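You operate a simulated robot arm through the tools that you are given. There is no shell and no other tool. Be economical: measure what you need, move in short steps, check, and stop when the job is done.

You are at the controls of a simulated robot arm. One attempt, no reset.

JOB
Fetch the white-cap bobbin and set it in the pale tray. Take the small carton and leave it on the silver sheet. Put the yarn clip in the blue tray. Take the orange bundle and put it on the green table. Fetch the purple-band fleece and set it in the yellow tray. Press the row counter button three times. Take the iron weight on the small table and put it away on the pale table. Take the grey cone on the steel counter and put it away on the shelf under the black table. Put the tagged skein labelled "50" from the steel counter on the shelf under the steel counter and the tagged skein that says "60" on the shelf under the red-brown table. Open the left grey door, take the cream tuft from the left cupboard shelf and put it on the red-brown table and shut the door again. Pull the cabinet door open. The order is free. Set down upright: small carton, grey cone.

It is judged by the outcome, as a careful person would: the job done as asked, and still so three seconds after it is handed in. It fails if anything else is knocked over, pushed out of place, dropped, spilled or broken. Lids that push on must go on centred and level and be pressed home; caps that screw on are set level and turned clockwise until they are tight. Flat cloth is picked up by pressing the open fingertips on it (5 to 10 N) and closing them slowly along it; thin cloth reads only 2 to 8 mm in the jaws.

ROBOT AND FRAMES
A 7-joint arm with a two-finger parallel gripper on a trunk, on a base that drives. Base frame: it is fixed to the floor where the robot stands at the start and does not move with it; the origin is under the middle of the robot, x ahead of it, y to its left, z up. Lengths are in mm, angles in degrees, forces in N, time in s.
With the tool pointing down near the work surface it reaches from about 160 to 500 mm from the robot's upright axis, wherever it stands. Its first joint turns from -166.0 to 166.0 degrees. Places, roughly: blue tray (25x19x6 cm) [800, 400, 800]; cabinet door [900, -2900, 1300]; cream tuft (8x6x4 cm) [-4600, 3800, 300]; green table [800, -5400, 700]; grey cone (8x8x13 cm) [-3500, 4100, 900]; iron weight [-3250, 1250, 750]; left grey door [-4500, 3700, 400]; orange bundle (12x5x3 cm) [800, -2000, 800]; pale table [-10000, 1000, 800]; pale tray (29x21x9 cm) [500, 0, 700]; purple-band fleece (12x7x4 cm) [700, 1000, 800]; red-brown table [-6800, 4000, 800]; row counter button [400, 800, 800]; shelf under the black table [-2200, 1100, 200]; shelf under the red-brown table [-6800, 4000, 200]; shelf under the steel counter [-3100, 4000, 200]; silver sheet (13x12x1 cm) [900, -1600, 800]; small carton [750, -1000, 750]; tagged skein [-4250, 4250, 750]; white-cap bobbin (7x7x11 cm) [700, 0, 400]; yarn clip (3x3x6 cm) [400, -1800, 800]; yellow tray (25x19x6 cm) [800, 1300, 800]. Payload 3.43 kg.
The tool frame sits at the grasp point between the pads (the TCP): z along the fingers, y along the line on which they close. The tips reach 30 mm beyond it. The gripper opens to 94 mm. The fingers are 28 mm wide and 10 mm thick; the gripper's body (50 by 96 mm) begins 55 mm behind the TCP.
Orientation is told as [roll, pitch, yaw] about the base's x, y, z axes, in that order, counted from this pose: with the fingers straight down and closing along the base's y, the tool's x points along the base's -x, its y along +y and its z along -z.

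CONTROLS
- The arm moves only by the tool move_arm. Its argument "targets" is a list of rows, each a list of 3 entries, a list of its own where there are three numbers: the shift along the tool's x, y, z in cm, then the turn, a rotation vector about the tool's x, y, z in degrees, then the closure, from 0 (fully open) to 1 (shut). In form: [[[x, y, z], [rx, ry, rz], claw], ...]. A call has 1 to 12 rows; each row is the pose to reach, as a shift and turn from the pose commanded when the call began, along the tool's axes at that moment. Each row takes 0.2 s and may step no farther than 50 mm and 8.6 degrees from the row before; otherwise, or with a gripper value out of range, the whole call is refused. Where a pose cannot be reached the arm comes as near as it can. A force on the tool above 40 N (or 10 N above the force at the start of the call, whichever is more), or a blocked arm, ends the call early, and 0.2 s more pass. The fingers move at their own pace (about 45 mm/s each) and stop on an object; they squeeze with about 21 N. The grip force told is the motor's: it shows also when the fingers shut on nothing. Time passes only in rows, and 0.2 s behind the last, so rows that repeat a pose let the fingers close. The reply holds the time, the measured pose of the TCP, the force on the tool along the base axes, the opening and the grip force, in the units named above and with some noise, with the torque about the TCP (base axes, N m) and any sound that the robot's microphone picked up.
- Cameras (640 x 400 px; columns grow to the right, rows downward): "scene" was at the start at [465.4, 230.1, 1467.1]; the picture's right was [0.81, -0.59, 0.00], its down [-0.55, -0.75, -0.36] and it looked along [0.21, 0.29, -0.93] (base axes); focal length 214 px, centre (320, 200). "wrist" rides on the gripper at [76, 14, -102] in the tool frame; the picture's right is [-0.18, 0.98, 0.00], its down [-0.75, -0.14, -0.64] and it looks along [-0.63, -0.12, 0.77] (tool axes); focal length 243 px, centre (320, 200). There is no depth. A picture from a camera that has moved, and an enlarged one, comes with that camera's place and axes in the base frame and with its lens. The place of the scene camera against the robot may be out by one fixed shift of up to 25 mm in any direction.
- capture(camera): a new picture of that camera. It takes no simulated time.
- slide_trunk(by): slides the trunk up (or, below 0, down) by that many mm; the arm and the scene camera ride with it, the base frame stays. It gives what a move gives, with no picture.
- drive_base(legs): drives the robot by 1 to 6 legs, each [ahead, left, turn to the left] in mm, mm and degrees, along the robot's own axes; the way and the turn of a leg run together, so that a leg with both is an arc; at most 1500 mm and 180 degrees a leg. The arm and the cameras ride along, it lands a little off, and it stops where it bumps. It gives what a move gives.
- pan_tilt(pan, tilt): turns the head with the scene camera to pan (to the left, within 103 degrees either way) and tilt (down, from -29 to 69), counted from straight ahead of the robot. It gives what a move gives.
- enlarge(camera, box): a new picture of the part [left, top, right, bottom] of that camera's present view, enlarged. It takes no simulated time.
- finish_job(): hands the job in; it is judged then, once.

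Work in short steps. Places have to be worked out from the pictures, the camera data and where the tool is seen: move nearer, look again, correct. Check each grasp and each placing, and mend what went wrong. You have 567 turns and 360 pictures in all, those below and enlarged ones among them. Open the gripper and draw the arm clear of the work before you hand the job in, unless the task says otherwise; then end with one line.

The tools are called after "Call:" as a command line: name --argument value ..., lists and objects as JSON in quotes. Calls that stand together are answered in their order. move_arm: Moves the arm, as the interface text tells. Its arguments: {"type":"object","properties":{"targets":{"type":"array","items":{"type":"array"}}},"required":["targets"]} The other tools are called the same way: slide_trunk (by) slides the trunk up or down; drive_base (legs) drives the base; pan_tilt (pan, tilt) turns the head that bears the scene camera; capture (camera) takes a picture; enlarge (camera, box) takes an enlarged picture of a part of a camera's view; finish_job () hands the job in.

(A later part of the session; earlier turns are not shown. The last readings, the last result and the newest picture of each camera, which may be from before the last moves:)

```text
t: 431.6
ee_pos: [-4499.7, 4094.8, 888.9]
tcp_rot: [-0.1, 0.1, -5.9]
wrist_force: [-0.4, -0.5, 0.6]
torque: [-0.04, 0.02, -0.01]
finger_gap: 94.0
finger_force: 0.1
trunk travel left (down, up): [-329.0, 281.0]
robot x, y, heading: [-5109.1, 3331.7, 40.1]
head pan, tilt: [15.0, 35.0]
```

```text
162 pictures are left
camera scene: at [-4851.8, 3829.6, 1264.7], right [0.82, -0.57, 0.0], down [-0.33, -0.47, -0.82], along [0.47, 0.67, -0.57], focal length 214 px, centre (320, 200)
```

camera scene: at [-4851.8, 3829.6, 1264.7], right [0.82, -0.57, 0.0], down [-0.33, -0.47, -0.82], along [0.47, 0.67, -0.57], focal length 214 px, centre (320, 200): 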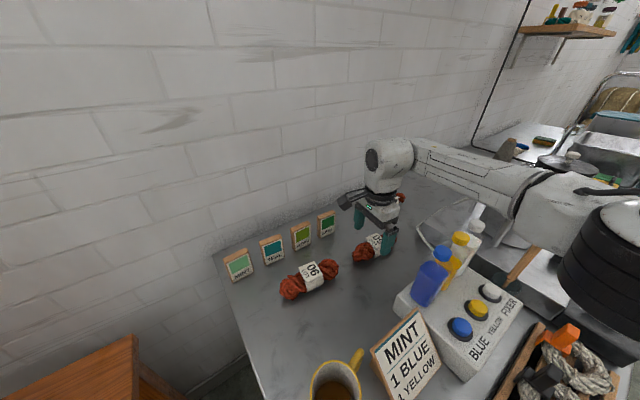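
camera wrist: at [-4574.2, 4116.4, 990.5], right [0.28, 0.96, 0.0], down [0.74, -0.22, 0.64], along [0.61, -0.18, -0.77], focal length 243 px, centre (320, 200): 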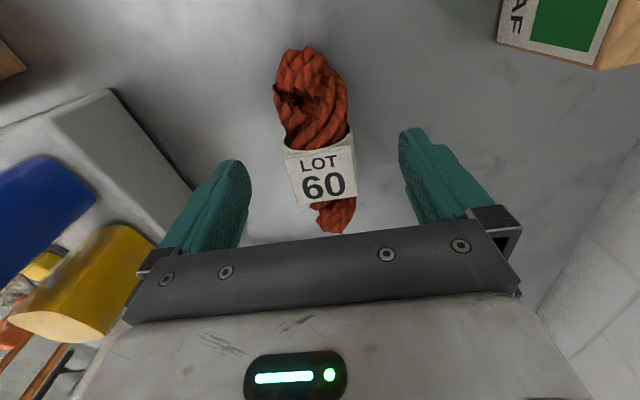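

Call:
move_arm --targets '[[[0, 0, 0.4], [0, 0, 0], 0], [[0, 0, 0.8], [0, 0, 0], 0]]'

Call:
move_arm --targets '[[[0, 0, 0], [0, 0, 0], 0.5], [[0, 0, 0], [0, 0, 0], 0.8], [[0, 0, 0], [0, 0, 0], 1], [[0, 0, 0], [0, 0, 0], 1], [[0, 0, 0], [0, 0, 0], 1], [[0, 0, 0], [0, 0, 0], 1]]'

Call:
slide_trunk --by 200

Call:
capture --camera "wrist"

Call:
capture --camera "scene"

```text
t: 432.2
ee_pos: [-4499.3, 4093.9, 880.3]
tcp_rot: [-0.1, 0.1, -5.9]
wrist_force: [0.0, -0.4, 0.1]
torque: [0.01, -0.02, -0.01]
finger_gap: 93.8
finger_force: 0.0
trunk travel left (down, up): [-329.0, 281.0]
robot x, y, heading: [-5103.7, 3338.0, 39.8]
head pan, tilt: [15.0, 35.0]
```

```text
t: 433.6
ee_pos: [-4500.9, 4094.3, 879.8]
tcp_rot: [-0.1, 0.2, -6.1]
wrist_force: [0.1, 0.0, 0.1]
torque: [-0.01, 0.04, -0.02]
finger_gap: 0.0
finger_force: 21.4
trunk travel left (down, up): [-329.0, 281.0]
robot x, y, heading: [-5106.0, 3335.1, 40.0]
head pan, tilt: [15.0, 35.0]
```

```text
t: 435.7
ee_pos: [-4500.3, 4094.7, 1080.7]
tcp_rot: [-0.1, 0.1, -6.0]
wrist_force: [-0.3, 1.0, 0.7]
torque: [0.02, 0.01, -0.01]
finger_gap: 0.0
finger_force: 20.9
trunk travel left (down, up): [-529.0, 81.0]
robot x, y, heading: [-5110.0, 3334.8, 40.1]
head pan, tilt: [15.0, 35.0]
```

```text
161 pictures are left
camera wrist: at [-4574.1, 4116.8, 1182.4], right [0.29, 0.96, 0.0], down [0.74, -0.22, 0.64], along [0.61, -0.18, -0.77], focal length 243 px, centre (320, 200)
```

wrist: 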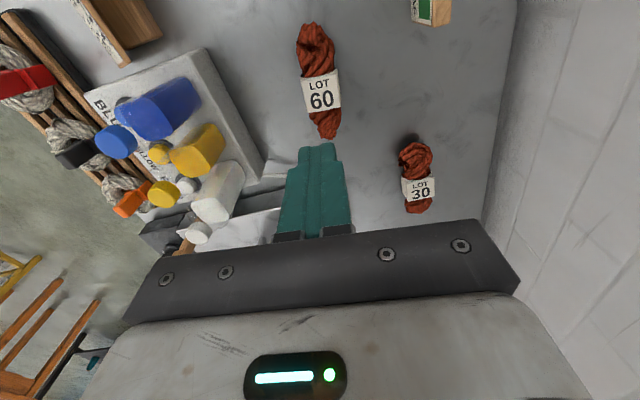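

```text
160 pictures are left
camera scene: at [-4851.7, 3829.6, 1464.6], right [0.82, -0.57, 0.0], down [-0.33, -0.47, -0.82], along [0.47, 0.67, -0.57], focal length 214 px, centre (320, 200)
```

scene: 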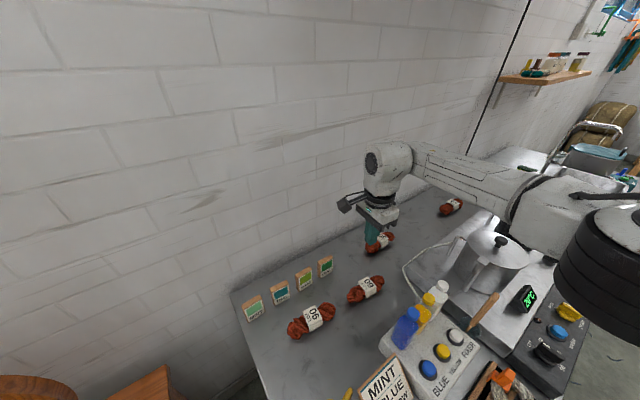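

The fingers closed above it: the counter is lower than I took it (≈800). Open, lower again and descend further with contact detection.

Call:
move_arm --targets '[[[-1.2, -0.3, 0], [0, 0, 0], 0.5], [[-1.2, -0.3, 0], [0, 0, 0], 0], [[-1.2, -0.3, 0], [0, 0, 0], 0], [[-1.2, -0.3, 0], [0, 0, 0], 0]]'

Call:
slide_trunk --by -200

Call:
move_arm --targets '[[[0, 0, 1], [0, 0, 0], 0], [[0, 0, 2], [0, 0, 0], 0], [[0, 0, 3], [0, 0, 0], 0], [[0, 0, 4], [0, 0, 0], 0], [[0, 0, 4.5], [0, 0, 0], 0], [[0, 0, 5], [0, 0, 0], 0], [[0, 0, 5.5], [0, 0, 0], 0]]'

Call:
capture --camera "wrist"

Call:
capture --camera "scene"

```text
t: 436.7
ee_pos: [-4486.7, 4089.9, 1080.2]
tcp_rot: [-0.1, 0.1, -6.0]
wrist_force: [0.9, 0.5, -0.3]
torque: [0.01, 0.0, -0.01]
finger_gap: 85.2
finger_force: 0.0
trunk travel left (down, up): [-529.0, 81.0]
robot x, y, heading: [-5106.0, 3336.1, 40.0]
head pan, tilt: [15.0, 35.0]
```

```text
t: 438.9
ee_pos: [-4487.4, 4089.3, 880.3]
tcp_rot: [-0.2, 0.0, -6.0]
wrist_force: [0.2, 0.0, -1.0]
torque: [-0.02, -0.03, 0.0]
finger_gap: 94.1
finger_force: 0.0
trunk travel left (down, up): [-329.0, 281.0]
robot x, y, heading: [-5106.1, 3333.2, 40.0]
head pan, tilt: [15.0, 35.0]
```

```text
t: 440.5
ee_pos: [-4488.1, 4089.9, 829.9]
tcp_rot: [0.1, 0.0, -6.0]
wrist_force: [-0.7, -2.5, 30.1]
torque: [-1.67, -0.08, 0.14]
finger_gap: 93.9
finger_force: 0.0
trunk travel left (down, up): [-329.0, 281.0]
robot x, y, heading: [-5103.1, 3335.8, 40.1]
head pan, tilt: [15.0, 35.0]
```

```text
159 pictures are left
camera wrist: at [-4562.0, 4112.0, 932.6], right [0.29, 0.96, 0.0], down [0.74, -0.22, 0.64], along [0.61, -0.18, -0.77], focal length 243 px, centre (320, 200)
```

wrist: 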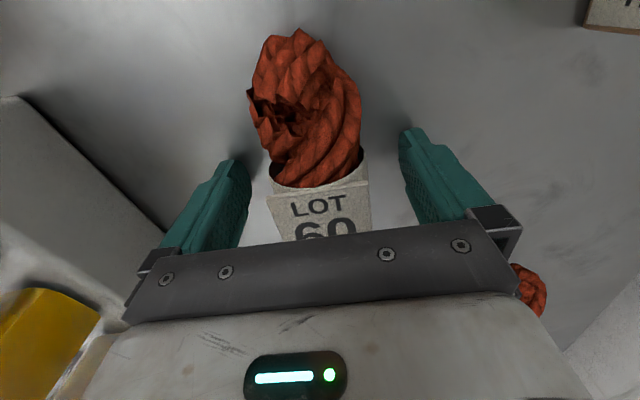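

```text
158 pictures are left
camera scene: at [-4852.4, 3828.6, 1265.9], right [0.82, -0.57, 0.0], down [-0.33, -0.47, -0.82], along [0.47, 0.67, -0.57], focal length 214 px, centre (320, 200)
```

scene: 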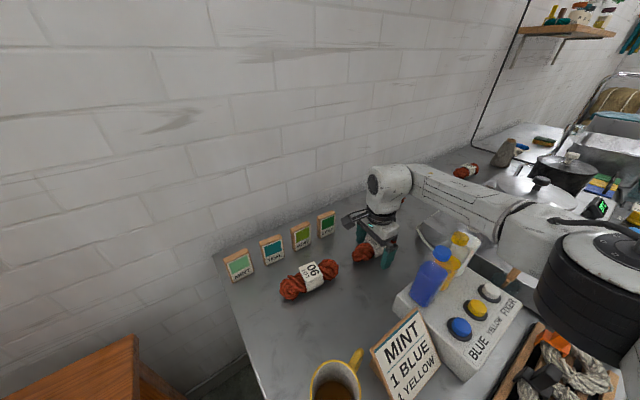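

Contact with the counter (z≈800). Lift 3 mm and close.

Call:
move_arm --targets '[[[0, -0.2, -0.5], [0, 0, 0], 0], [[0, -0.2, -0.5], [0, 0, 0], 0.4], [[0, -0.2, -0.5], [0, 0, 0], 0.7], [[0, -0.2, -0.5], [0, 0, 0], 1], [[0, -0.2, -0.5], [0, 0, 0], 1], [[0, -0.2, -0.5], [0, 0, 0], 1], [[0, -0.2, -0.5], [0, 0, 0], 1]]'

Call:
slide_trunk --by 200

Call:
capture --camera "wrist"

Call:
capture --camera "scene"

```text
t: 442.1
ee_pos: [-4488.3, 4088.7, 829.3]
tcp_rot: [-0.1, 0.1, -5.9]
wrist_force: [-1.4, 2.9, 4.8]
torque: [0.24, -0.01, 0.11]
finger_gap: 53.6
finger_force: 21.3
trunk travel left (down, up): [-329.0, 281.0]
robot x, y, heading: [-5109.1, 3334.2, 39.7]
head pan, tilt: [15.0, 35.0]
```

```text
t: 444.3
ee_pos: [-4487.6, 4088.6, 1031.6]
tcp_rot: [0.0, 0.1, -5.9]
wrist_force: [0.8, -0.3, -1.3]
torque: [0.03, -0.01, 0.02]
finger_gap: 53.5
finger_force: 21.0
trunk travel left (down, up): [-529.0, 81.0]
robot x, y, heading: [-5103.9, 3334.8, 40.2]
head pan, tilt: [15.0, 35.0]
```

```text
157 pictures are left
camera wrist: at [-4562.4, 4110.4, 1132.8], right [0.28, 0.96, 0.0], down [0.74, -0.22, 0.64], along [0.61, -0.18, -0.77], focal length 243 px, centre (320, 200)
```

wrist: 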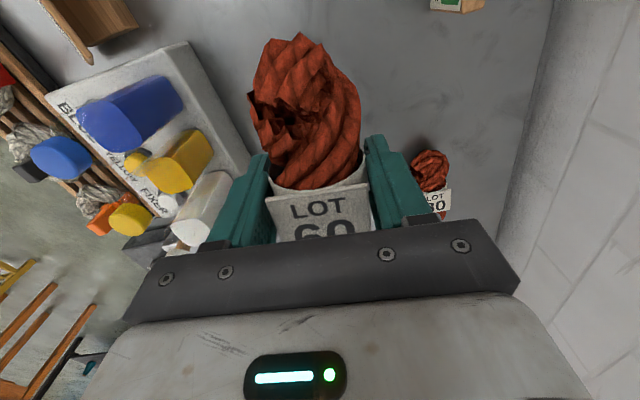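

```text
156 pictures are left
camera scene: at [-4851.7, 3829.6, 1464.6], right [0.82, -0.57, 0.0], down [-0.33, -0.47, -0.82], along [0.47, 0.67, -0.57], focal length 214 px, centre (320, 200)
```

scene: 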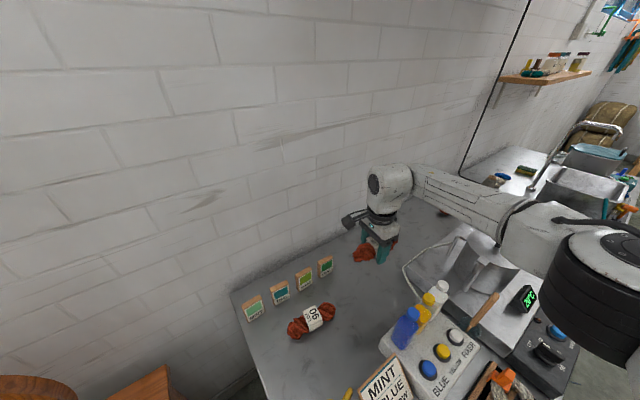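

Skein 60 is held. Back away from the counter, lower the trunk for the hanging racks, and drive west to look at the red-brown table.

Call:
drive_base --legs '[[-321, -383, 0]]'

Call:
slide_trunk --by -270

Call:
pan_tilt --pan 100 --tilt 15

Call:
capture --camera "scene"

Call:
pan_tilt --pan 60 --tilt 20

Call:
capture --camera "scene"

```text
t: 447.2
ee_pos: [-4489.6, 3588.1, 1029.7]
tcp_rot: [-0.1, 0.1, -5.9]
wrist_force: [0.0, -0.2, -1.0]
torque: [-0.04, -0.01, 0.01]
finger_gap: 53.8
finger_force: 21.4
trunk travel left (down, up): [-529.0, 81.0]
robot x, y, heading: [-5105.7, 2835.5, 40.2]
head pan, tilt: [15.0, 35.0]
```

```text
t: 449.4
ee_pos: [-4489.5, 3588.4, 800.7]
tcp_rot: [0.4, 0.4, -5.9]
wrist_force: [-4.4, -8.7, 14.9]
torque: [0.64, -0.15, 0.09]
finger_gap: 53.5
finger_force: 20.8
trunk travel left (down, up): [-291.0, 319.0]
robot x, y, heading: [-5107.8, 2833.1, 40.0]
head pan, tilt: [15.0, 35.0]
stopped: the force on the tool passed its limit at 53 N (the readings are from after the stop); the commanded pose is now the measured one
```

```text
t: 451.0
ee_pos: [-4488.9, 3589.8, 800.2]
tcp_rot: [0.3, 0.3, -6.0]
wrist_force: [-0.9, -3.5, 28.2]
torque: [1.14, -0.38, -0.02]
finger_gap: 53.7
finger_force: 21.4
trunk travel left (down, up): [-291.0, 319.0]
robot x, y, heading: [-5107.1, 2833.9, 40.0]
head pan, tilt: [100.0, 15.0]
```

```text
155 pictures are left
camera scene: at [-4974.9, 3315.7, 1259.5], right [0.64, 0.77, 0.0], down [0.2, -0.17, -0.97], along [-0.74, 0.62, -0.26], focal length 214 px, centre (320, 200)
```

scene: 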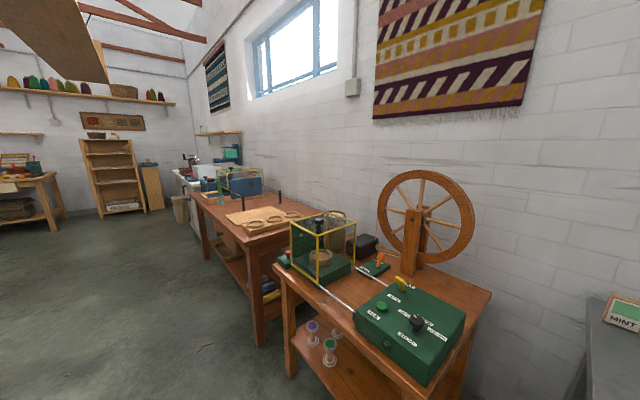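

```text
t: 452.1
ee_pos: [-4488.6, 3589.0, 800.3]
tcp_rot: [0.2, 0.3, -5.9]
wrist_force: [1.7, 0.6, 29.0]
torque: [1.19, -0.43, -0.03]
finger_gap: 53.9
finger_force: 21.2
trunk travel left (down, up): [-291.0, 319.0]
robot x, y, heading: [-5105.5, 2832.2, 39.9]
head pan, tilt: [60.0, 20.0]
```

```text
154 pictures are left
camera scene: at [-4919.7, 3347.4, 1251.4], right [0.98, 0.18, 0.0], down [0.06, -0.34, -0.94], along [-0.16, 0.93, -0.34], focal length 214 px, centre (320, 200)
```

scene: 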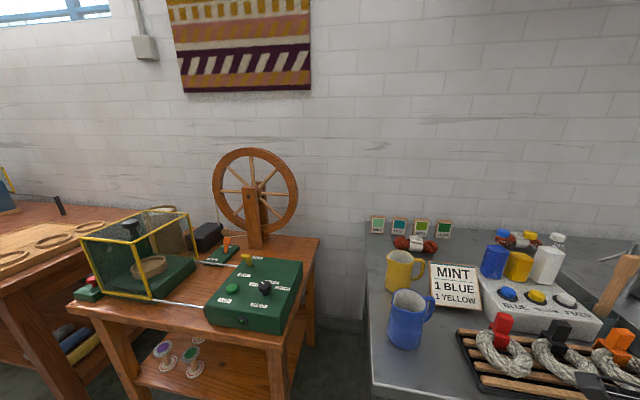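

I lowered onto the counter's edge region by mistake. Raise right away and look.

Call:
slide_trunk --by 120

Call:
capture --camera "wrist"

Call:
pan_tilt --pan 20 --tilt 40

Call:
capture --camera "scene"

```text
t: 453.6
ee_pos: [-4489.3, 3589.4, 920.0]
tcp_rot: [0.2, 0.3, -5.9]
wrist_force: [0.7, 0.4, -0.6]
torque: [0.01, -0.04, -0.01]
finger_gap: 53.9
finger_force: 21.7
trunk travel left (down, up): [-411.0, 199.0]
robot x, y, heading: [-5107.7, 2835.6, 39.9]
head pan, tilt: [60.0, 20.0]
```

```text
153 pictures are left
camera wrist: at [-4562.9, 3610.9, 1021.2], right [0.28, 0.96, 0.0], down [0.74, -0.22, 0.64], along [0.61, -0.18, -0.77], focal length 243 px, centre (320, 200)
```

wrist: 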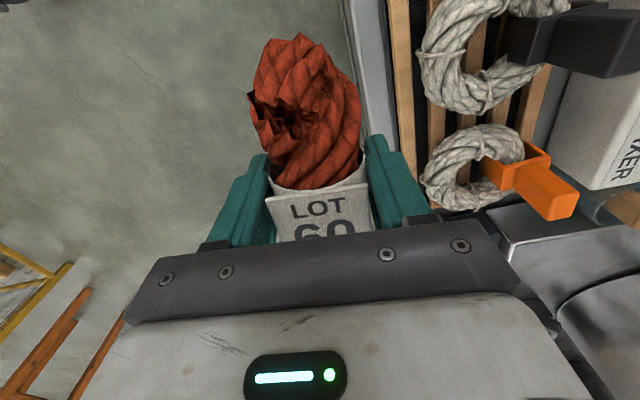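

```text
t: 454.6
ee_pos: [-4488.4, 3588.7, 918.3]
tcp_rot: [0.2, 0.3, -5.8]
wrist_force: [0.9, 0.7, -0.8]
torque: [0.02, -0.03, 0.01]
finger_gap: 53.8
finger_force: 21.1
trunk travel left (down, up): [-411.0, 199.0]
robot x, y, heading: [-5103.9, 2833.0, 39.8]
head pan, tilt: [20.0, 40.0]
```

```text
152 pictures are left
camera scene: at [-4860.3, 3330.3, 1339.4], right [0.87, -0.5, 0.0], down [-0.32, -0.56, -0.77], along [0.38, 0.66, -0.64], focal length 214 px, centre (320, 200)
```

scene: 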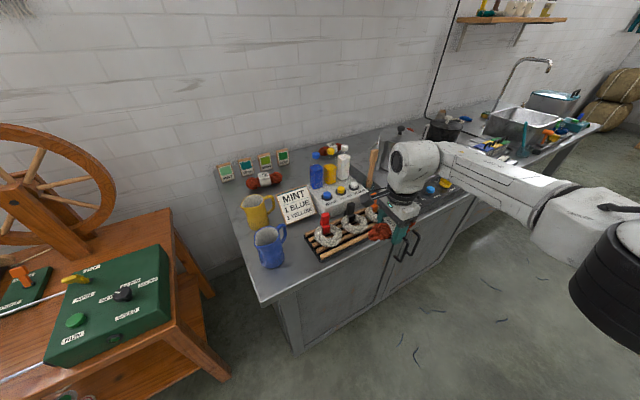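

Only the counter's front edge was touched; everything is in place. Back off another 300 mm south, then lower and drive west.

Call:
drive_base --legs '[[-193, -230, 0]]'

Call:
slide_trunk --by -150

Call:
drive_base --legs '[[-766, 643, 0], [-766, 643, 0]]'

Call:
pan_tilt --pan 50 --tilt 20

Call:
capture --camera "scene"

```text
t: 456.7
ee_pos: [-4489.6, 3286.3, 919.1]
tcp_rot: [0.2, 0.3, -5.8]
wrist_force: [0.5, -0.3, -1.4]
torque: [0.02, 0.02, 0.0]
finger_gap: 53.7
finger_force: 21.0
trunk travel left (down, up): [-411.0, 199.0]
robot x, y, heading: [-5109.4, 2531.0, 39.8]
head pan, tilt: [20.0, 40.0]
```

```text
t: 458.4
ee_pos: [-4489.7, 3285.3, 769.7]
tcp_rot: [0.1, 0.4, -5.9]
wrist_force: [0.3, 0.4, -1.0]
torque: [0.0, 0.01, 0.0]
finger_gap: 53.6
finger_force: 20.8
trunk travel left (down, up): [-261.0, 349.0]
robot x, y, heading: [-5103.8, 2528.0, 39.8]
head pan, tilt: [20.0, 40.0]
```

```text
t: 468.4
ee_pos: [-6489.5, 3272.7, 768.8]
tcp_rot: [0.2, 0.3, -6.1]
wrist_force: [0.4, -0.7, -0.3]
torque: [-0.02, 0.03, -0.01]
finger_gap: 53.8
finger_force: 20.7
trunk travel left (down, up): [-261.0, 349.0]
robot x, y, heading: [-7108.7, 2518.8, 40.1]
head pan, tilt: [20.0, 40.0]
```

```text
t: 469.4
ee_pos: [-6489.6, 3272.3, 768.3]
tcp_rot: [0.1, 0.3, -5.9]
wrist_force: [0.5, -0.4, -0.8]
torque: [0.01, 0.02, -0.01]
finger_gap: 53.7
finger_force: 20.8
trunk travel left (down, up): [-261.0, 349.0]
robot x, y, heading: [-7107.8, 2516.8, 39.8]
head pan, tilt: [50.0, 20.0]
```

```text
151 pictures are left
camera scene: at [-6903.6, 3033.5, 1220.8], right [1.0, 0.0, 0.0], down [0.0, -0.34, -0.94], along [0.0, 0.94, -0.34], focal length 214 px, centre (320, 200)
```

scene: 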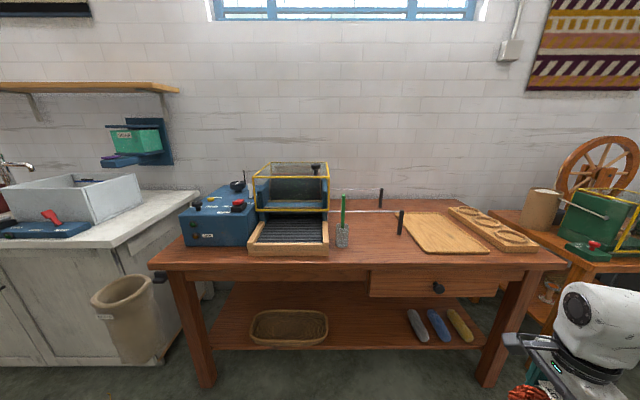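

The red-brown table's shelf (z≈270–290) has free space around (−6750, 3870). First reconfigure the arm: unwind yaw and retract, then pitch the tool forward.

Call:
move_arm --targets '[[[3.3, -2.3, 0], [0, 0, -5.1], 1], [[6.6, -4.7, 0], [0, 0, -10.2], 1], [[10, -7, 0], [0, 0, -15.3], 1], [[13.3, -9.3, 0], [0, 0, -20.4], 1], [[16.6, -11.7, 0], [0, 0, -25.6], 1], [[19.9, -14, 0], [0, 0, -30.7], 1], [[23.3, -16.3, 0], [0, 0, -35.8], 1], [[26.6, -18.7, 0], [0, 0, -40.9], 1], [[29.9, -21, 0], [0, 0, -46], 1]]'

Call:
move_arm --targets '[[[-3.3, 1.2, 0], [-2.7, -5.9, -4.4], 1], [[-6.7, 2.4, 0], [-5.4, -11.8, -8.9], 1], [[-10, 3.6, 0], [-8.2, -17.7, -13.3], 1], [[-13.3, 4.8, 0], [-10.9, -23.6, -17.8], 1], [[-16.7, 6, 0], [-13.6, -29.5, -22.2], 1], [[-20, 7.1, 0], [-16.3, -35.3, -26.6], 1], [[-23.3, 8.3, 0], [-19, -41.2, -31.1], 1], [[-26.6, 9.5, 0], [-21.8, -47.1, -35.5], 1], [[-30, 10.7, 0], [-24.5, -53, -40], 1], [[-33.3, 11.9, 0], [-27.2, -58.9, -44.4], 1]]'

Call:
capture --camera "wrist"

```text
t: 471.4
ee_pos: [-6809.1, 3093.8, 770.0]
tcp_rot: [0.3, 0.1, 40.2]
wrist_force: [0.0, -0.2, 0.5]
torque: [0.02, 0.04, 0.02]
finger_gap: 53.7
finger_force: 21.3
trunk travel left (down, up): [-261.0, 349.0]
robot x, y, heading: [-7108.2, 2517.6, 39.9]
head pan, tilt: [50.0, 20.0]
```

```text
t: 473.6
ee_pos: [-6629.5, 3402.0, 770.7]
tcp_rot: [0.7, -63.3, 89.2]
wrist_force: [0.5, -1.0, -1.0]
torque: [0.0, 0.03, 0.01]
finger_gap: 54.1
finger_force: 20.9
trunk travel left (down, up): [-261.0, 349.0]
robot x, y, heading: [-7106.7, 2518.5, 40.1]
head pan, tilt: [50.0, 20.0]
```

```text
150 pictures are left
camera wrist: at [-6645.5, 3274.8, 748.0], right [-0.98, 0.09, 0.17], down [0.14, -0.24, 0.96], along [0.12, 0.97, 0.22], focal length 243 px, centre (320, 200)
```

wrist: 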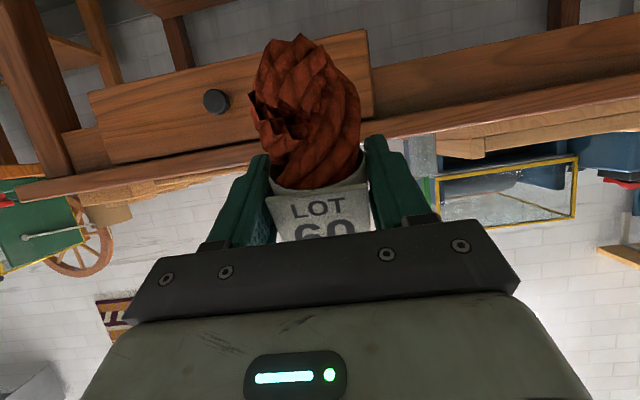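

Now lower the trunk fully and test lowering the arm further in front of the table.

Call:
slide_trunk --by -261

Call:
move_arm --targets '[[[4.2, 0, 2.1], [0, 0, 0], 1], [[8.4, 0, 4.2], [0, 0, 0], 1], [[12.6, 0, 6.3], [0, 0, 0], 1], [[16.8, 0, 8.4], [0, 0, 0], 1], [[20, 0, 10], [0, 0, 0], 1]]'

Call:
capture --camera "wrist"

Call:
pan_tilt --pan 40 --tilt 45

Call:
capture --camera "scene"

```text
t: 476.2
ee_pos: [-6629.7, 3399.6, 509.6]
tcp_rot: [0.6, -63.2, 89.1]
wrist_force: [-0.6, 0.1, -0.2]
torque: [-0.02, 0.03, 0.02]
finger_gap: 53.6
finger_force: 20.4
trunk travel left (down, up): [0.0, 610.0]
robot x, y, heading: [-7110.3, 2515.0, 39.9]
head pan, tilt: [50.0, 20.0]
```

```text
t: 477.4
ee_pos: [-6631.2, 3400.0, 284.3]
tcp_rot: [0.6, -63.2, 89.1]
wrist_force: [1.0, -0.2, -1.0]
torque: [-0.04, 0.0, 0.04]
finger_gap: 53.6
finger_force: 21.2
trunk travel left (down, up): [0.0, 610.0]
robot x, y, heading: [-7108.0, 2518.4, 40.0]
head pan, tilt: [50.0, 20.0]
```

```text
149 pictures are left
camera wrist: at [-6646.5, 3273.7, 263.2], right [-0.98, 0.09, 0.17], down [0.14, -0.24, 0.96], along [0.13, 0.97, 0.22], focal length 243 px, centre (320, 200)
```

wrist: 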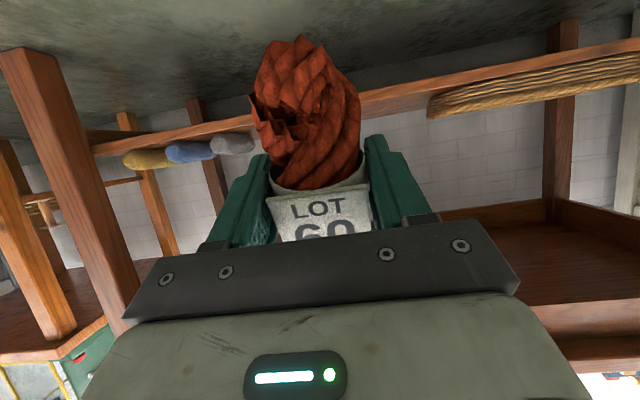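

```text
t: 478.3
ee_pos: [-6631.0, 3400.1, 285.2]
tcp_rot: [0.6, -63.2, 89.1]
wrist_force: [-0.7, -0.1, -0.9]
torque: [-0.04, 0.06, 0.0]
finger_gap: 53.6
finger_force: 21.3
trunk travel left (down, up): [0.0, 610.0]
robot x, y, heading: [-7108.2, 2518.4, 40.0]
head pan, tilt: [40.0, 45.0]
```

```text
148 pictures are left
camera scene: at [-6889.6, 3020.5, 921.2], right [0.98, -0.17, 0.0], down [-0.12, -0.7, -0.71], along [0.12, 0.7, -0.71], focal length 214 px, centre (320, 200)
```

scene: 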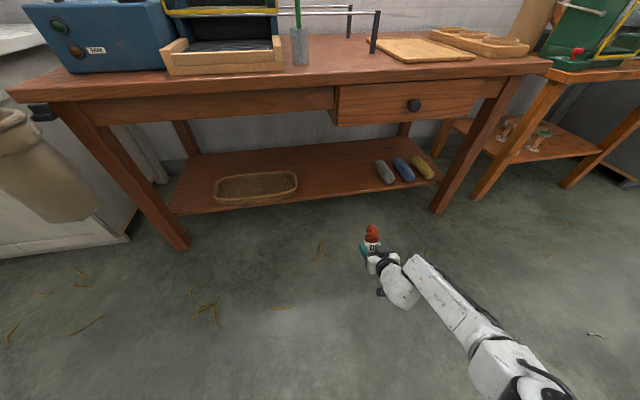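

The arm reaches z 284 easily. Shelf is at z≈210; free spot around x −6630. Raise 18 mm and drive north 470 mm under the table.

Call:
move_arm --targets '[[[-1.6, 0, -0.8], [0, 0, 0], 1]]'

Call:
drive_base --legs '[[302, 360, 0]]'

Call:
capture --camera "wrist"

Call:
capture --camera "scene"

```text
t: 478.7
ee_pos: [-6632.5, 3400.6, 302.6]
tcp_rot: [0.7, -63.4, 89.1]
wrist_force: [0.4, 0.7, -0.1]
torque: [0.01, 0.01, 0.0]
finger_gap: 53.7
finger_force: 20.7
trunk travel left (down, up): [0.0, 610.0]
robot x, y, heading: [-7105.3, 2517.5, 40.3]
head pan, tilt: [40.0, 45.0]
```

```text
t: 481.6
ee_pos: [-6628.5, 3871.2, 303.9]
tcp_rot: [0.6, -63.4, 88.9]
wrist_force: [-0.5, 0.5, -0.6]
torque: [0.0, 0.0, 0.03]
finger_gap: 53.6
finger_force: 21.2
trunk travel left (down, up): [0.0, 610.0]
robot x, y, heading: [-7109.2, 2993.0, 39.6]
head pan, tilt: [40.0, 45.0]
```

```text
147 pictures are left
camera wrist: at [-6643.6, 3745.5, 281.4], right [-0.98, 0.09, 0.17], down [0.14, -0.24, 0.96], along [0.13, 0.97, 0.22], focal length 243 px, centre (320, 200)
```

wrist: 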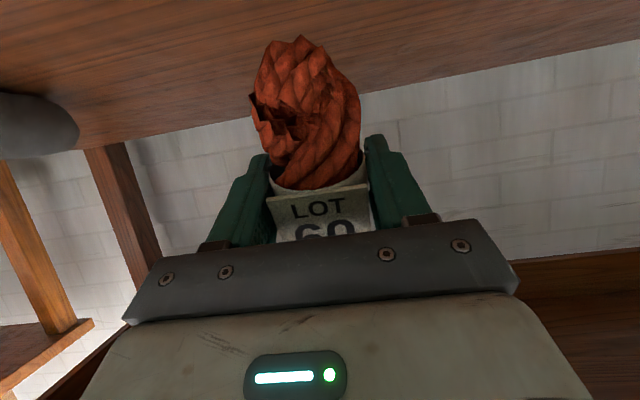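

```text
146 pictures are left
camera scene: at [-6887.1, 3492.8, 921.1], right [0.98, -0.18, 0.0], down [-0.13, -0.7, -0.71], along [0.13, 0.7, -0.71], focal length 214 px, centre (320, 200)
```

scene: 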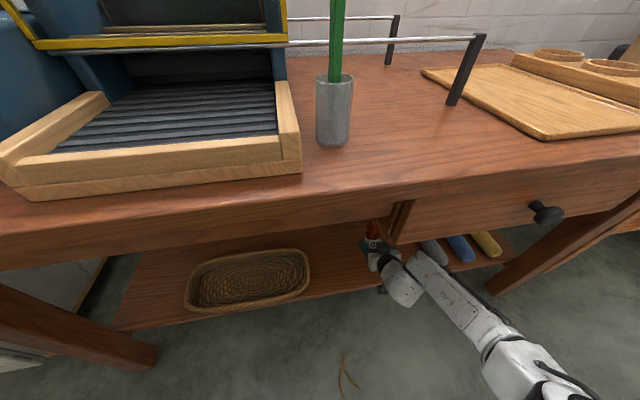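

Over the shelf. Lower until the skein's end touches, then release.

Call:
move_arm --targets '[[[0.9, 0, 0.45], [0, 0, 0], 1], [[1.8, 0, 0.9], [0, 0, 0], 1], [[2.7, 0, 1.35], [0, 0, 0], 1], [[3.6, 0, 1.8], [0, 0, 0], 1]]'

Call:
enlarge --camera "scene" --box '[300, 200, 480, 320]'

```text
t: 482.6
ee_pos: [-6628.2, 3871.1, 263.4]
tcp_rot: [0.7, -63.4, 88.8]
wrist_force: [-0.7, -0.4, -0.4]
torque: [-0.04, -0.01, 0.02]
finger_gap: 53.7
finger_force: 21.1
trunk travel left (down, up): [0.0, 610.0]
robot x, y, heading: [-7105.2, 2992.9, 39.7]
head pan, tilt: [40.0, 45.0]
```

```text
3.33 times, centred on (390, 260) of scene
camera zoom: at [-6887.0, 3492.7, 921.2], right [0.98, -0.18, 0.0], down [-0.13, -0.7, -0.71], along [0.13, 0.7, -0.71], focal length 715 px, centre (87, 0)
```

zoom: 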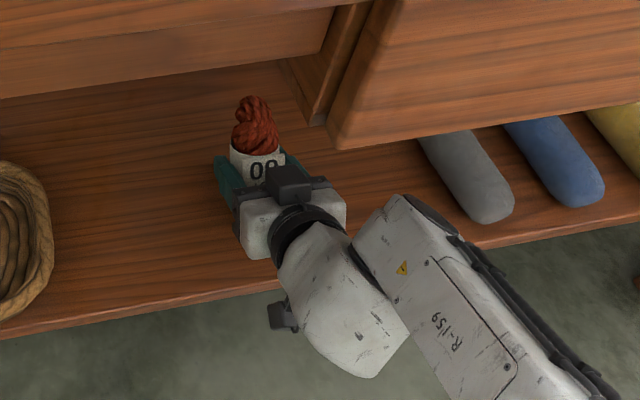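

Call:
move_arm --targets '[[[0.5, 0, 0.25], [0, 0, 0], 1], [[1, 0, 0.5], [0, 0, 0], 1], [[1.5, 0, 0.75], [0, 0, 0], 1]]'

Call:
capture --camera "wrist"

```text
t: 483.4
ee_pos: [-6626.9, 3870.0, 255.0]
tcp_rot: [0.5, -63.4, 88.9]
wrist_force: [5.9, 3.3, 19.4]
torque: [0.09, -0.26, 0.0]
finger_gap: 54.0
finger_force: 21.0
out of reach, approached as far as the arm can: row 2, 3
trunk travel left (down, up): [0.0, 610.0]
robot x, y, heading: [-7106.2, 2990.5, 39.9]
head pan, tilt: [40.0, 45.0]
```

```text
144 pictures are left
camera wrist: at [-6643.7, 3743.8, 232.3], right [-0.98, 0.09, 0.17], down [0.14, -0.24, 0.96], along [0.13, 0.97, 0.22], focal length 243 px, centre (320, 200)
```

wrist: 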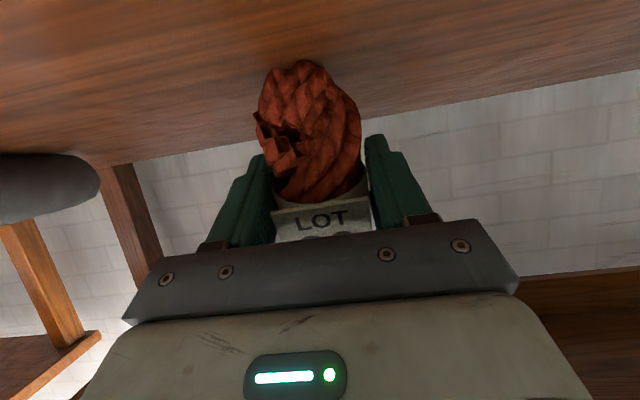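

Contact. Release and retract along the tool, then check.

Call:
move_arm --targets '[[[0, 0, 0], [0, 0, 0], 0.8], [[0, 0, 0], [0, 0, 0], 0.5], [[0, 0, 0], [0, 0, 0], 0.2], [[0, 0, 0], [0, 0, 0], 0], [[0, 0, 0], [0, 0, 0], 0], [[0, 0, -3], [0, 0, 0], 0], [[0, 0, -6], [0, 0, 0], 0], [[0, 0, -9], [0, 0, 0], 0], [[0, 0, -12], [0, 0, 0], 0]]'

Call:
capture --camera "wrist"

Call:
capture --camera "scene"

```text
t: 485.4
ee_pos: [-6630.4, 3761.4, 307.3]
tcp_rot: [0.7, -63.3, 88.9]
wrist_force: [-0.2, 0.1, 0.4]
torque: [-0.05, -0.02, 0.01]
finger_gap: 93.8
finger_force: 0.1
trunk travel left (down, up): [0.0, 610.0]
robot x, y, heading: [-7108.1, 2987.1, 39.9]
head pan, tilt: [40.0, 45.0]
```

```text
143 pictures are left
camera wrist: at [-6646.0, 3635.8, 286.0], right [-0.98, 0.09, 0.17], down [0.14, -0.24, 0.96], along [0.13, 0.97, 0.22], focal length 243 px, centre (320, 200)
```

wrist: 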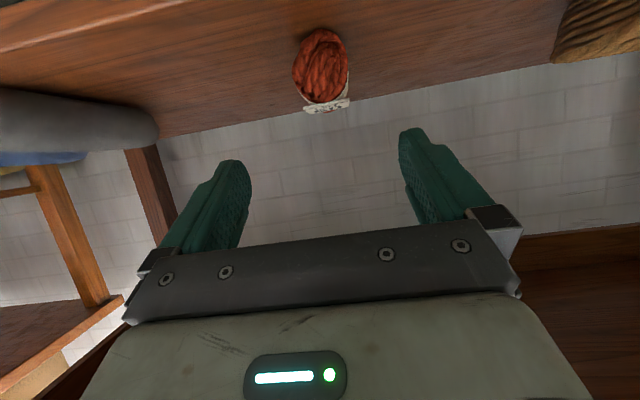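

```text
142 pictures are left
camera scene: at [-6887.4, 3492.9, 921.2], right [0.98, -0.18, 0.0], down [-0.13, -0.7, -0.71], along [0.13, 0.7, -0.71], focal length 214 px, centre (320, 200)
```

scene: 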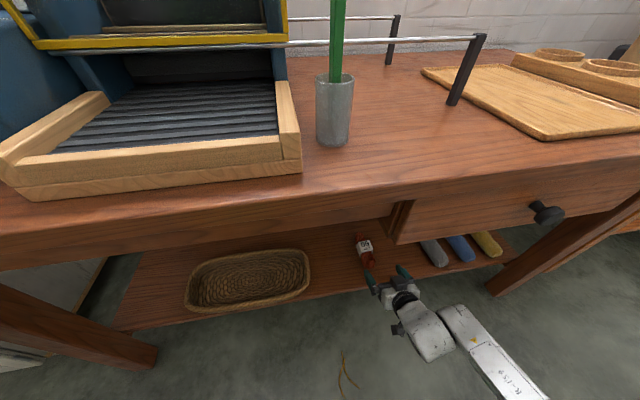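

Skein 60 lies on the shelf under the red-brown table. Next, the left grey door with the same arm pose: back out, raise the trunk, and drive east to face the door handle.

Call:
drive_base --legs '[[-321, -383, 0]]'

Call:
slide_trunk --by 330

Call:
drive_base --legs '[[911, -765, 0], [911, -765, 0]]'

Call:
capture --camera "wrist"

Call:
pan_tilt --pan 40 --tilt 35

Call:
capture --camera "scene"

```text
t: 488.3
ee_pos: [-6633.5, 3261.9, 307.3]
tcp_rot: [0.5, -63.3, 88.9]
wrist_force: [-0.1, 0.3, -1.0]
torque: [-0.02, 0.03, 0.03]
finger_gap: 93.8
finger_force: 0.0
trunk travel left (down, up): [0.0, 610.0]
robot x, y, heading: [-7111.1, 2489.8, 39.6]
head pan, tilt: [40.0, 45.0]
```

```text
t: 491.5
ee_pos: [-6633.1, 3262.7, 637.4]
tcp_rot: [0.7, -63.2, 88.9]
wrist_force: [0.0, -0.5, -0.5]
torque: [0.0, 0.0, -0.02]
finger_gap: 94.1
finger_force: 0.0
trunk travel left (down, up): [-330.0, 280.0]
robot x, y, heading: [-7108.7, 2491.3, 39.6]
head pan, tilt: [40.0, 45.0]
```

```text
t: 503.2
ee_pos: [-4258.1, 3281.6, 638.1]
tcp_rot: [0.5, -63.3, 89.4]
wrist_force: [1.0, 0.7, -0.2]
torque: [0.03, 0.04, -0.01]
finger_gap: 94.0
finger_force: 0.1
trunk travel left (down, up): [-330.0, 280.0]
robot x, y, heading: [-4728.5, 2505.9, 40.3]
head pan, tilt: [40.0, 45.0]
```

```text
141 pictures are left
camera wrist: at [-4273.1, 3154.7, 615.6], right [-0.98, 0.08, 0.17], down [0.15, -0.23, 0.96], along [0.12, 0.97, 0.22], focal length 243 px, centre (320, 200)
```

wrist: 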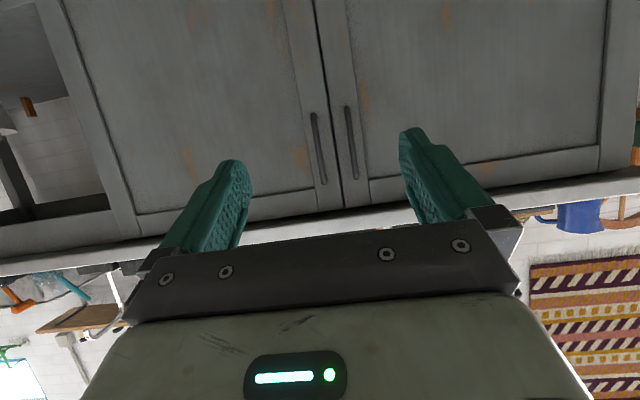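

```text
t: 503.9
ee_pos: [-4258.0, 3279.9, 637.1]
tcp_rot: [0.7, -63.3, 89.4]
wrist_force: [-0.5, 0.3, -1.0]
torque: [0.0, 0.02, 0.02]
finger_gap: 94.1
finger_force: 0.0
trunk travel left (down, up): [-330.0, 280.0]
robot x, y, heading: [-4725.9, 2502.1, 40.5]
head pan, tilt: [40.0, 35.0]
```

```text
140 pictures are left
camera scene: at [-4512.4, 3016.1, 1265.9], right [0.99, -0.17, 0.0], down [-0.1, -0.57, -0.82], along [0.14, 0.81, -0.57], focal length 214 px, centre (320, 200)
```

scene: 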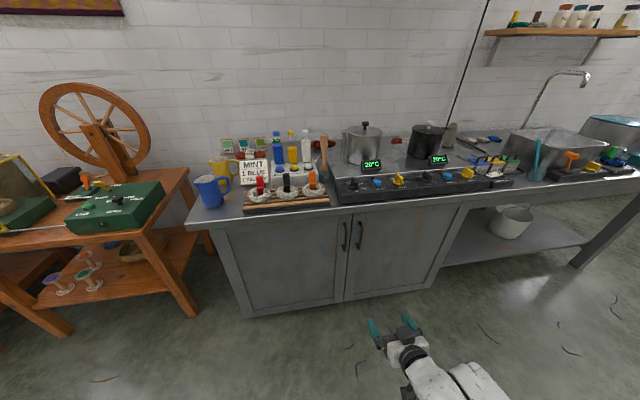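

The left door's handle is at about (−4283, 3665, z 550–697). Drive to ~30 mm short of it and check.

Call:
drive_base --legs '[[192, 264, 0]]'

Call:
capture --camera "wrist"

Call:
capture --camera "scene"

```text
t: 506.1
ee_pos: [-4280.4, 3589.7, 637.9]
tcp_rot: [1.0, -63.3, 88.9]
wrist_force: [-3.2, -10.7, 6.5]
torque: [0.19, -0.28, -0.47]
finger_gap: 91.8
finger_force: 0.0
trunk travel left (down, up): [-330.0, 280.0]
robot x, y, heading: [-4751.5, 2818.2, 40.4]
head pan, tilt: [40.0, 35.0]
stopped in leg 1: the force on the tool passed its limit at 117 N (the readings are from after the stop); the commanded pose is now the measured one
```

```text
139 pictures are left
camera wrist: at [-4296.3, 3463.9, 615.4], right [-0.98, 0.09, 0.17], down [0.15, -0.23, 0.96], along [0.12, 0.97, 0.22], focal length 243 px, centre (320, 200)
```

wrist: 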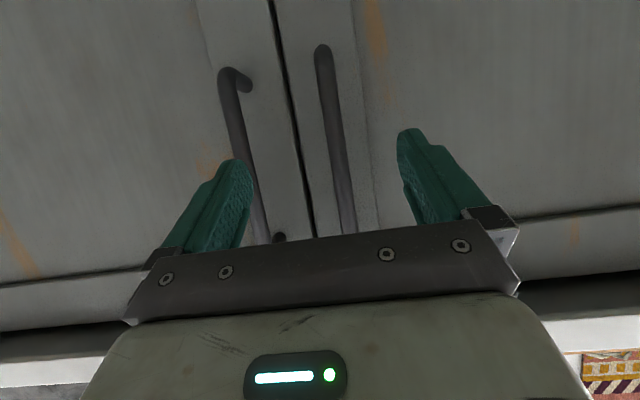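

```text
138 pictures are left
camera scene: at [-4536.0, 3327.4, 1266.2], right [0.99, -0.17, 0.0], down [-0.1, -0.56, -0.82], along [0.14, 0.81, -0.57], focal length 214 px, centre (320, 200)
```

scene: 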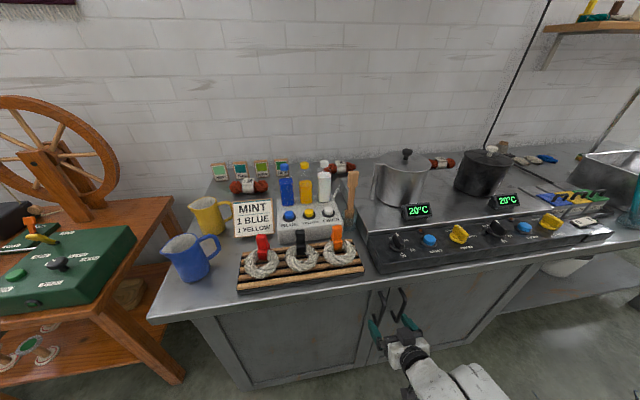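

The east finger met the other door's handle. Back off 40 mm, narrow the fingers to ~50 mm, shift 8 mm west and approach again.

Call:
move_arm --targets '[[[0, 0, -2], [0, 0, 0], 0.2], [[0.2, 0, -4], [0, 0, 0], 0.45], [[0, 0.9, -4], [0, 0, 0], 0.45], [[0, 0.9, -4], [0, 0, 0], 0.45]]'

Call:
capture --camera "wrist"

```text
t: 507.1
ee_pos: [-4289.1, 3553.2, 654.8]
tcp_rot: [0.9, -63.1, 88.8]
wrist_force: [-0.3, -0.3, -0.1]
torque: [-0.01, 0.02, -0.01]
finger_gap: 51.6
finger_force: 0.0
trunk travel left (down, up): [-330.0, 280.0]
robot x, y, heading: [-4753.5, 2817.3, 40.4]
head pan, tilt: [40.0, 35.0]
```

```text
137 pictures are left
camera wrist: at [-4305.1, 3427.9, 633.1], right [-0.98, 0.09, 0.17], down [0.15, -0.23, 0.96], along [0.13, 0.97, 0.21], focal length 243 px, centre (320, 200)
```

wrist: 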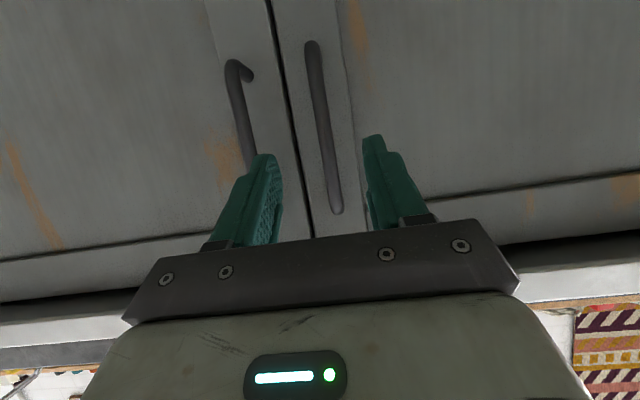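

Call:
slide_trunk --by -25

Call:
move_arm --targets '[[[-1.3, 0.5, 2.7], [0, 0, 0], 0.45], [[-2.2, 0.5, 4.4], [0, 0, 0], 0.45], [[-2.7, 0.5, 5.3], [0, 0, 0], 0.45], [[-3.1, 0.5, 6.2], [0, 0, 0], 0.45], [[-3.4, 0.5, 6.7], [0, 0, 0], 0.45]]'

Call:
capture --camera "wrist"

```text
t: 507.8
ee_pos: [-4288.7, 3553.4, 630.2]
tcp_rot: [1.0, -63.1, 88.9]
wrist_force: [0.2, 0.9, 0.3]
torque: [0.01, 0.01, 0.01]
finger_gap: 51.7
finger_force: 0.1
trunk travel left (down, up): [-305.0, 305.0]
robot x, y, heading: [-4752.8, 2818.9, 40.3]
head pan, tilt: [40.0, 35.0]
```

```text
t: 509.0
ee_pos: [-4294.8, 3629.7, 630.1]
tcp_rot: [0.9, -63.1, 88.9]
wrist_force: [-0.5, 0.4, 0.3]
torque: [0.0, -0.02, 0.04]
finger_gap: 51.8
finger_force: 0.0
trunk travel left (down, up): [-305.0, 305.0]
robot x, y, heading: [-4754.9, 2818.0, 40.3]
head pan, tilt: [40.0, 35.0]
```

```text
136 pictures are left
camera wrist: at [-4309.9, 3503.5, 608.1], right [-0.98, 0.09, 0.17], down [0.15, -0.23, 0.96], along [0.12, 0.97, 0.21], focal length 243 px, centre (320, 200)
```

wrist: 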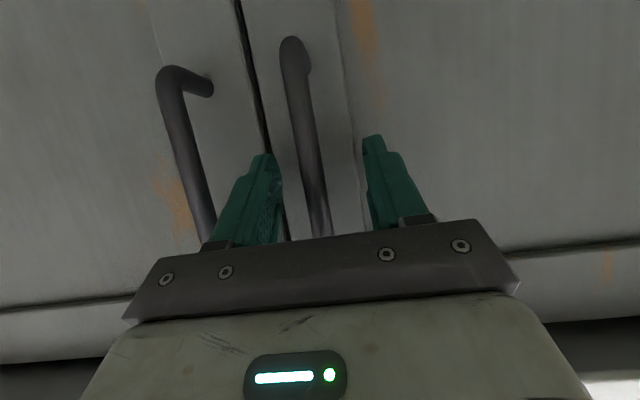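

The west handle bar is between the fingers. Close.

Call:
move_arm --targets '[[[0, 0, 0.3], [0, 0, 0], 0.6], [[0, 0, 0.3], [0, 0, 0], 0.8], [[0, 0, 0.3], [0, 0, 0], 1], [[0, 0, 0.3], [0, 0, 0], 1], [[0, 0, 0.3], [0, 0, 0], 1]]'

Call:
capture --camera "wrist"

```text
t: 510.2
ee_pos: [-4292.1, 3632.4, 628.5]
tcp_rot: [0.7, -63.0, 89.0]
wrist_force: [10.1, -1.7, 0.0]
torque: [-0.14, -0.58, 0.05]
finger_gap: 16.4
finger_force: 45.0
trunk travel left (down, up): [-305.0, 305.0]
robot x, y, heading: [-4752.6, 2816.8, 40.1]
head pan, tilt: [40.0, 35.0]
```

```text
135 pictures are left
camera wrist: at [-4307.9, 3505.5, 606.8], right [-0.98, 0.09, 0.17], down [0.14, -0.23, 0.96], along [0.13, 0.97, 0.21], focal length 243 px, centre (320, 200)
```

wrist: 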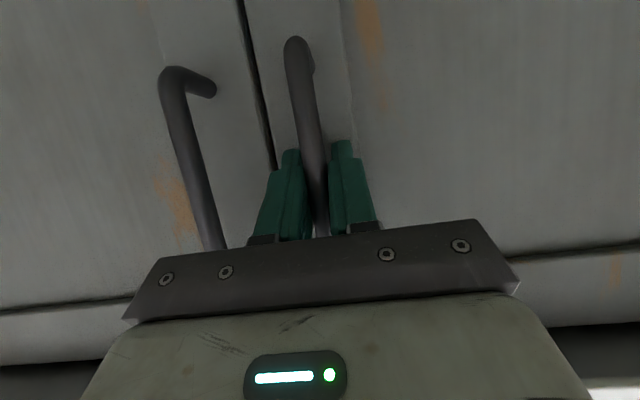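

Gripped. Pull the door open by rotating the base about its hinge (≈(−4705, 3660)), first 5°.

Call:
drive_base --legs '[[-53.6, 50.6, -5]]'

Call:
capture --camera "wrist"

```text
t: 511.2
ee_pos: [-4296.1, 3595.0, 628.1]
tcp_rot: [0.8, -62.9, 84.0]
wrist_force: [18.8, -2.9, -0.4]
torque: [0.11, -0.56, 0.13]
finger_gap: 16.1
finger_force: 45.0
trunk travel left (down, up): [-305.0, 305.0]
robot x, y, heading: [-4829.4, 2825.7, 35.4]
head pan, tilt: [40.0, 35.0]
```

```text
134 pictures are left
camera wrist: at [-4323.1, 3471.4, 606.8], right [-0.97, 0.18, 0.17], down [0.12, -0.24, 0.96], along [0.21, 0.95, 0.21], focal length 243 px, centre (320, 200)
```

wrist: 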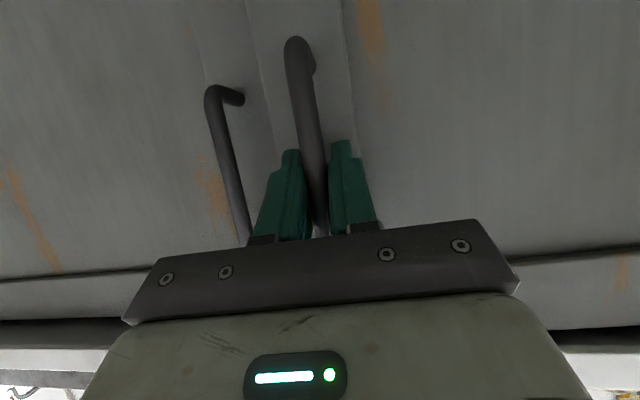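

Call:
drive_base --legs '[[-111, 96.5, -10], [-111, 96.5, -10]]'

Call:
capture --camera "scene"

```text
t: 513.5
ee_pos: [-4344.1, 3445.3, 628.1]
tcp_rot: [0.5, -63.0, 63.8]
wrist_force: [17.8, -9.1, -1.7]
torque: [-0.22, -0.28, 0.1]
finger_gap: 16.3
finger_force: 44.9
trunk travel left (down, up): [-305.0, 305.0]
robot x, y, heading: [-5106.4, 2903.0, 15.1]
head pan, tilt: [40.0, 35.0]
```

```text
133 pictures are left
camera scene: at [-4691.4, 3270.1, 1240.9], right [0.82, -0.57, 0.0], down [-0.33, -0.47, -0.82], along [0.47, 0.67, -0.57], focal length 214 px, centre (320, 200)
```

scene: 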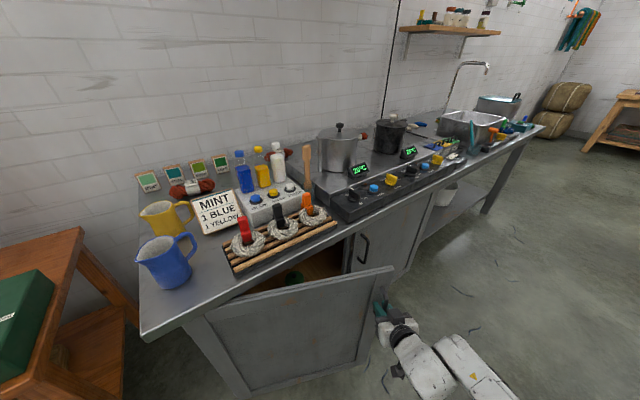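

Opening well. Another 30°.

Call:
drive_base --legs '[[-111, 96.5, -10], [-111, 96.5, -10], [-111, 96.5, -10]]'

Call:
capture --camera "scene"

```text
t: 515.7
ee_pos: [-4417.1, 3334.4, 628.6]
tcp_rot: [-0.3, -62.9, 46.6]
wrist_force: [1.2, -1.4, -2.3]
torque: [0.35, -0.02, 0.21]
finger_gap: 16.2
finger_force: 45.0
trunk travel left (down, up): [-305.0, 305.0]
robot x, y, heading: [-5314.5, 3052.3, -2.0]
head pan, tilt: [40.0, 35.0]
stopped in leg 2: the force on the tool passed its limit at 41 N (the readings are from after the stop); the commanded pose is now the measured one
```

```text
132 pictures are left
camera scene: at [-4805.1, 3272.9, 1240.9], right [0.62, -0.79, 0.0], down [-0.45, -0.35, -0.82], along [0.65, 0.5, -0.57], focal length 214 px, centre (320, 200)
```

scene: 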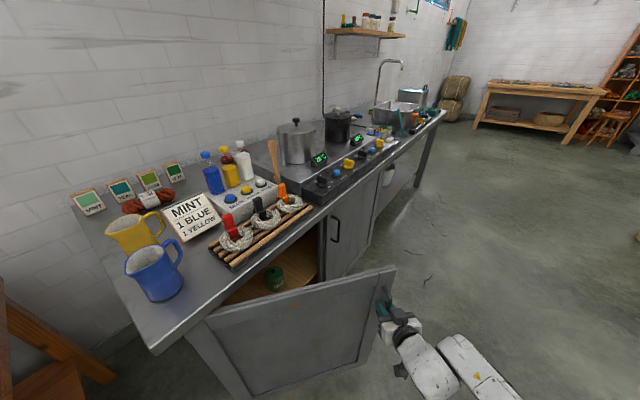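

The fitted hinge is nearer (−4815, 3675). Continue with corrected arcs, 2×7°.

Call:
drive_base --legs '[[-78, 58, -7], [-78, 58, -7]]'

Call:
capture --camera "scene"

```text
t: 517.6
ee_pos: [-4511.8, 3250.7, 629.1]
tcp_rot: [0.0, -62.9, 32.6]
wrist_force: [-12.7, 17.5, -9.1]
torque: [0.18, -0.35, -0.03]
finger_gap: 16.4
finger_force: 44.6
trunk travel left (down, up): [-305.0, 305.0]
robot x, y, heading: [-5449.1, 3189.5, -16.3]
head pan, tilt: [40.0, 35.0]
```

```text
131 pictures are left
camera scene: at [-4898.8, 3279.9, 1240.9], right [0.41, -0.91, 0.0], down [-0.52, -0.23, -0.82], along [0.75, 0.33, -0.57], focal length 214 px, centre (320, 200)
```

scene: 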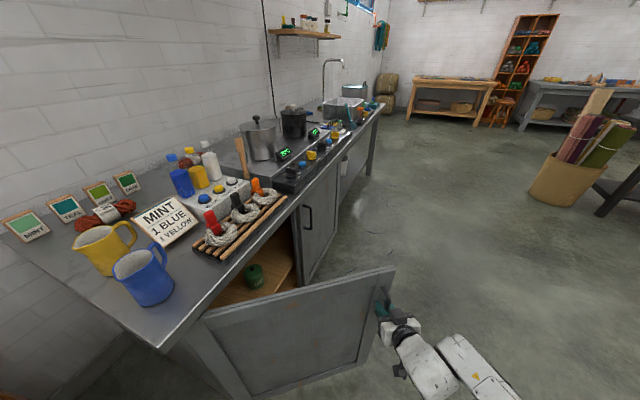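

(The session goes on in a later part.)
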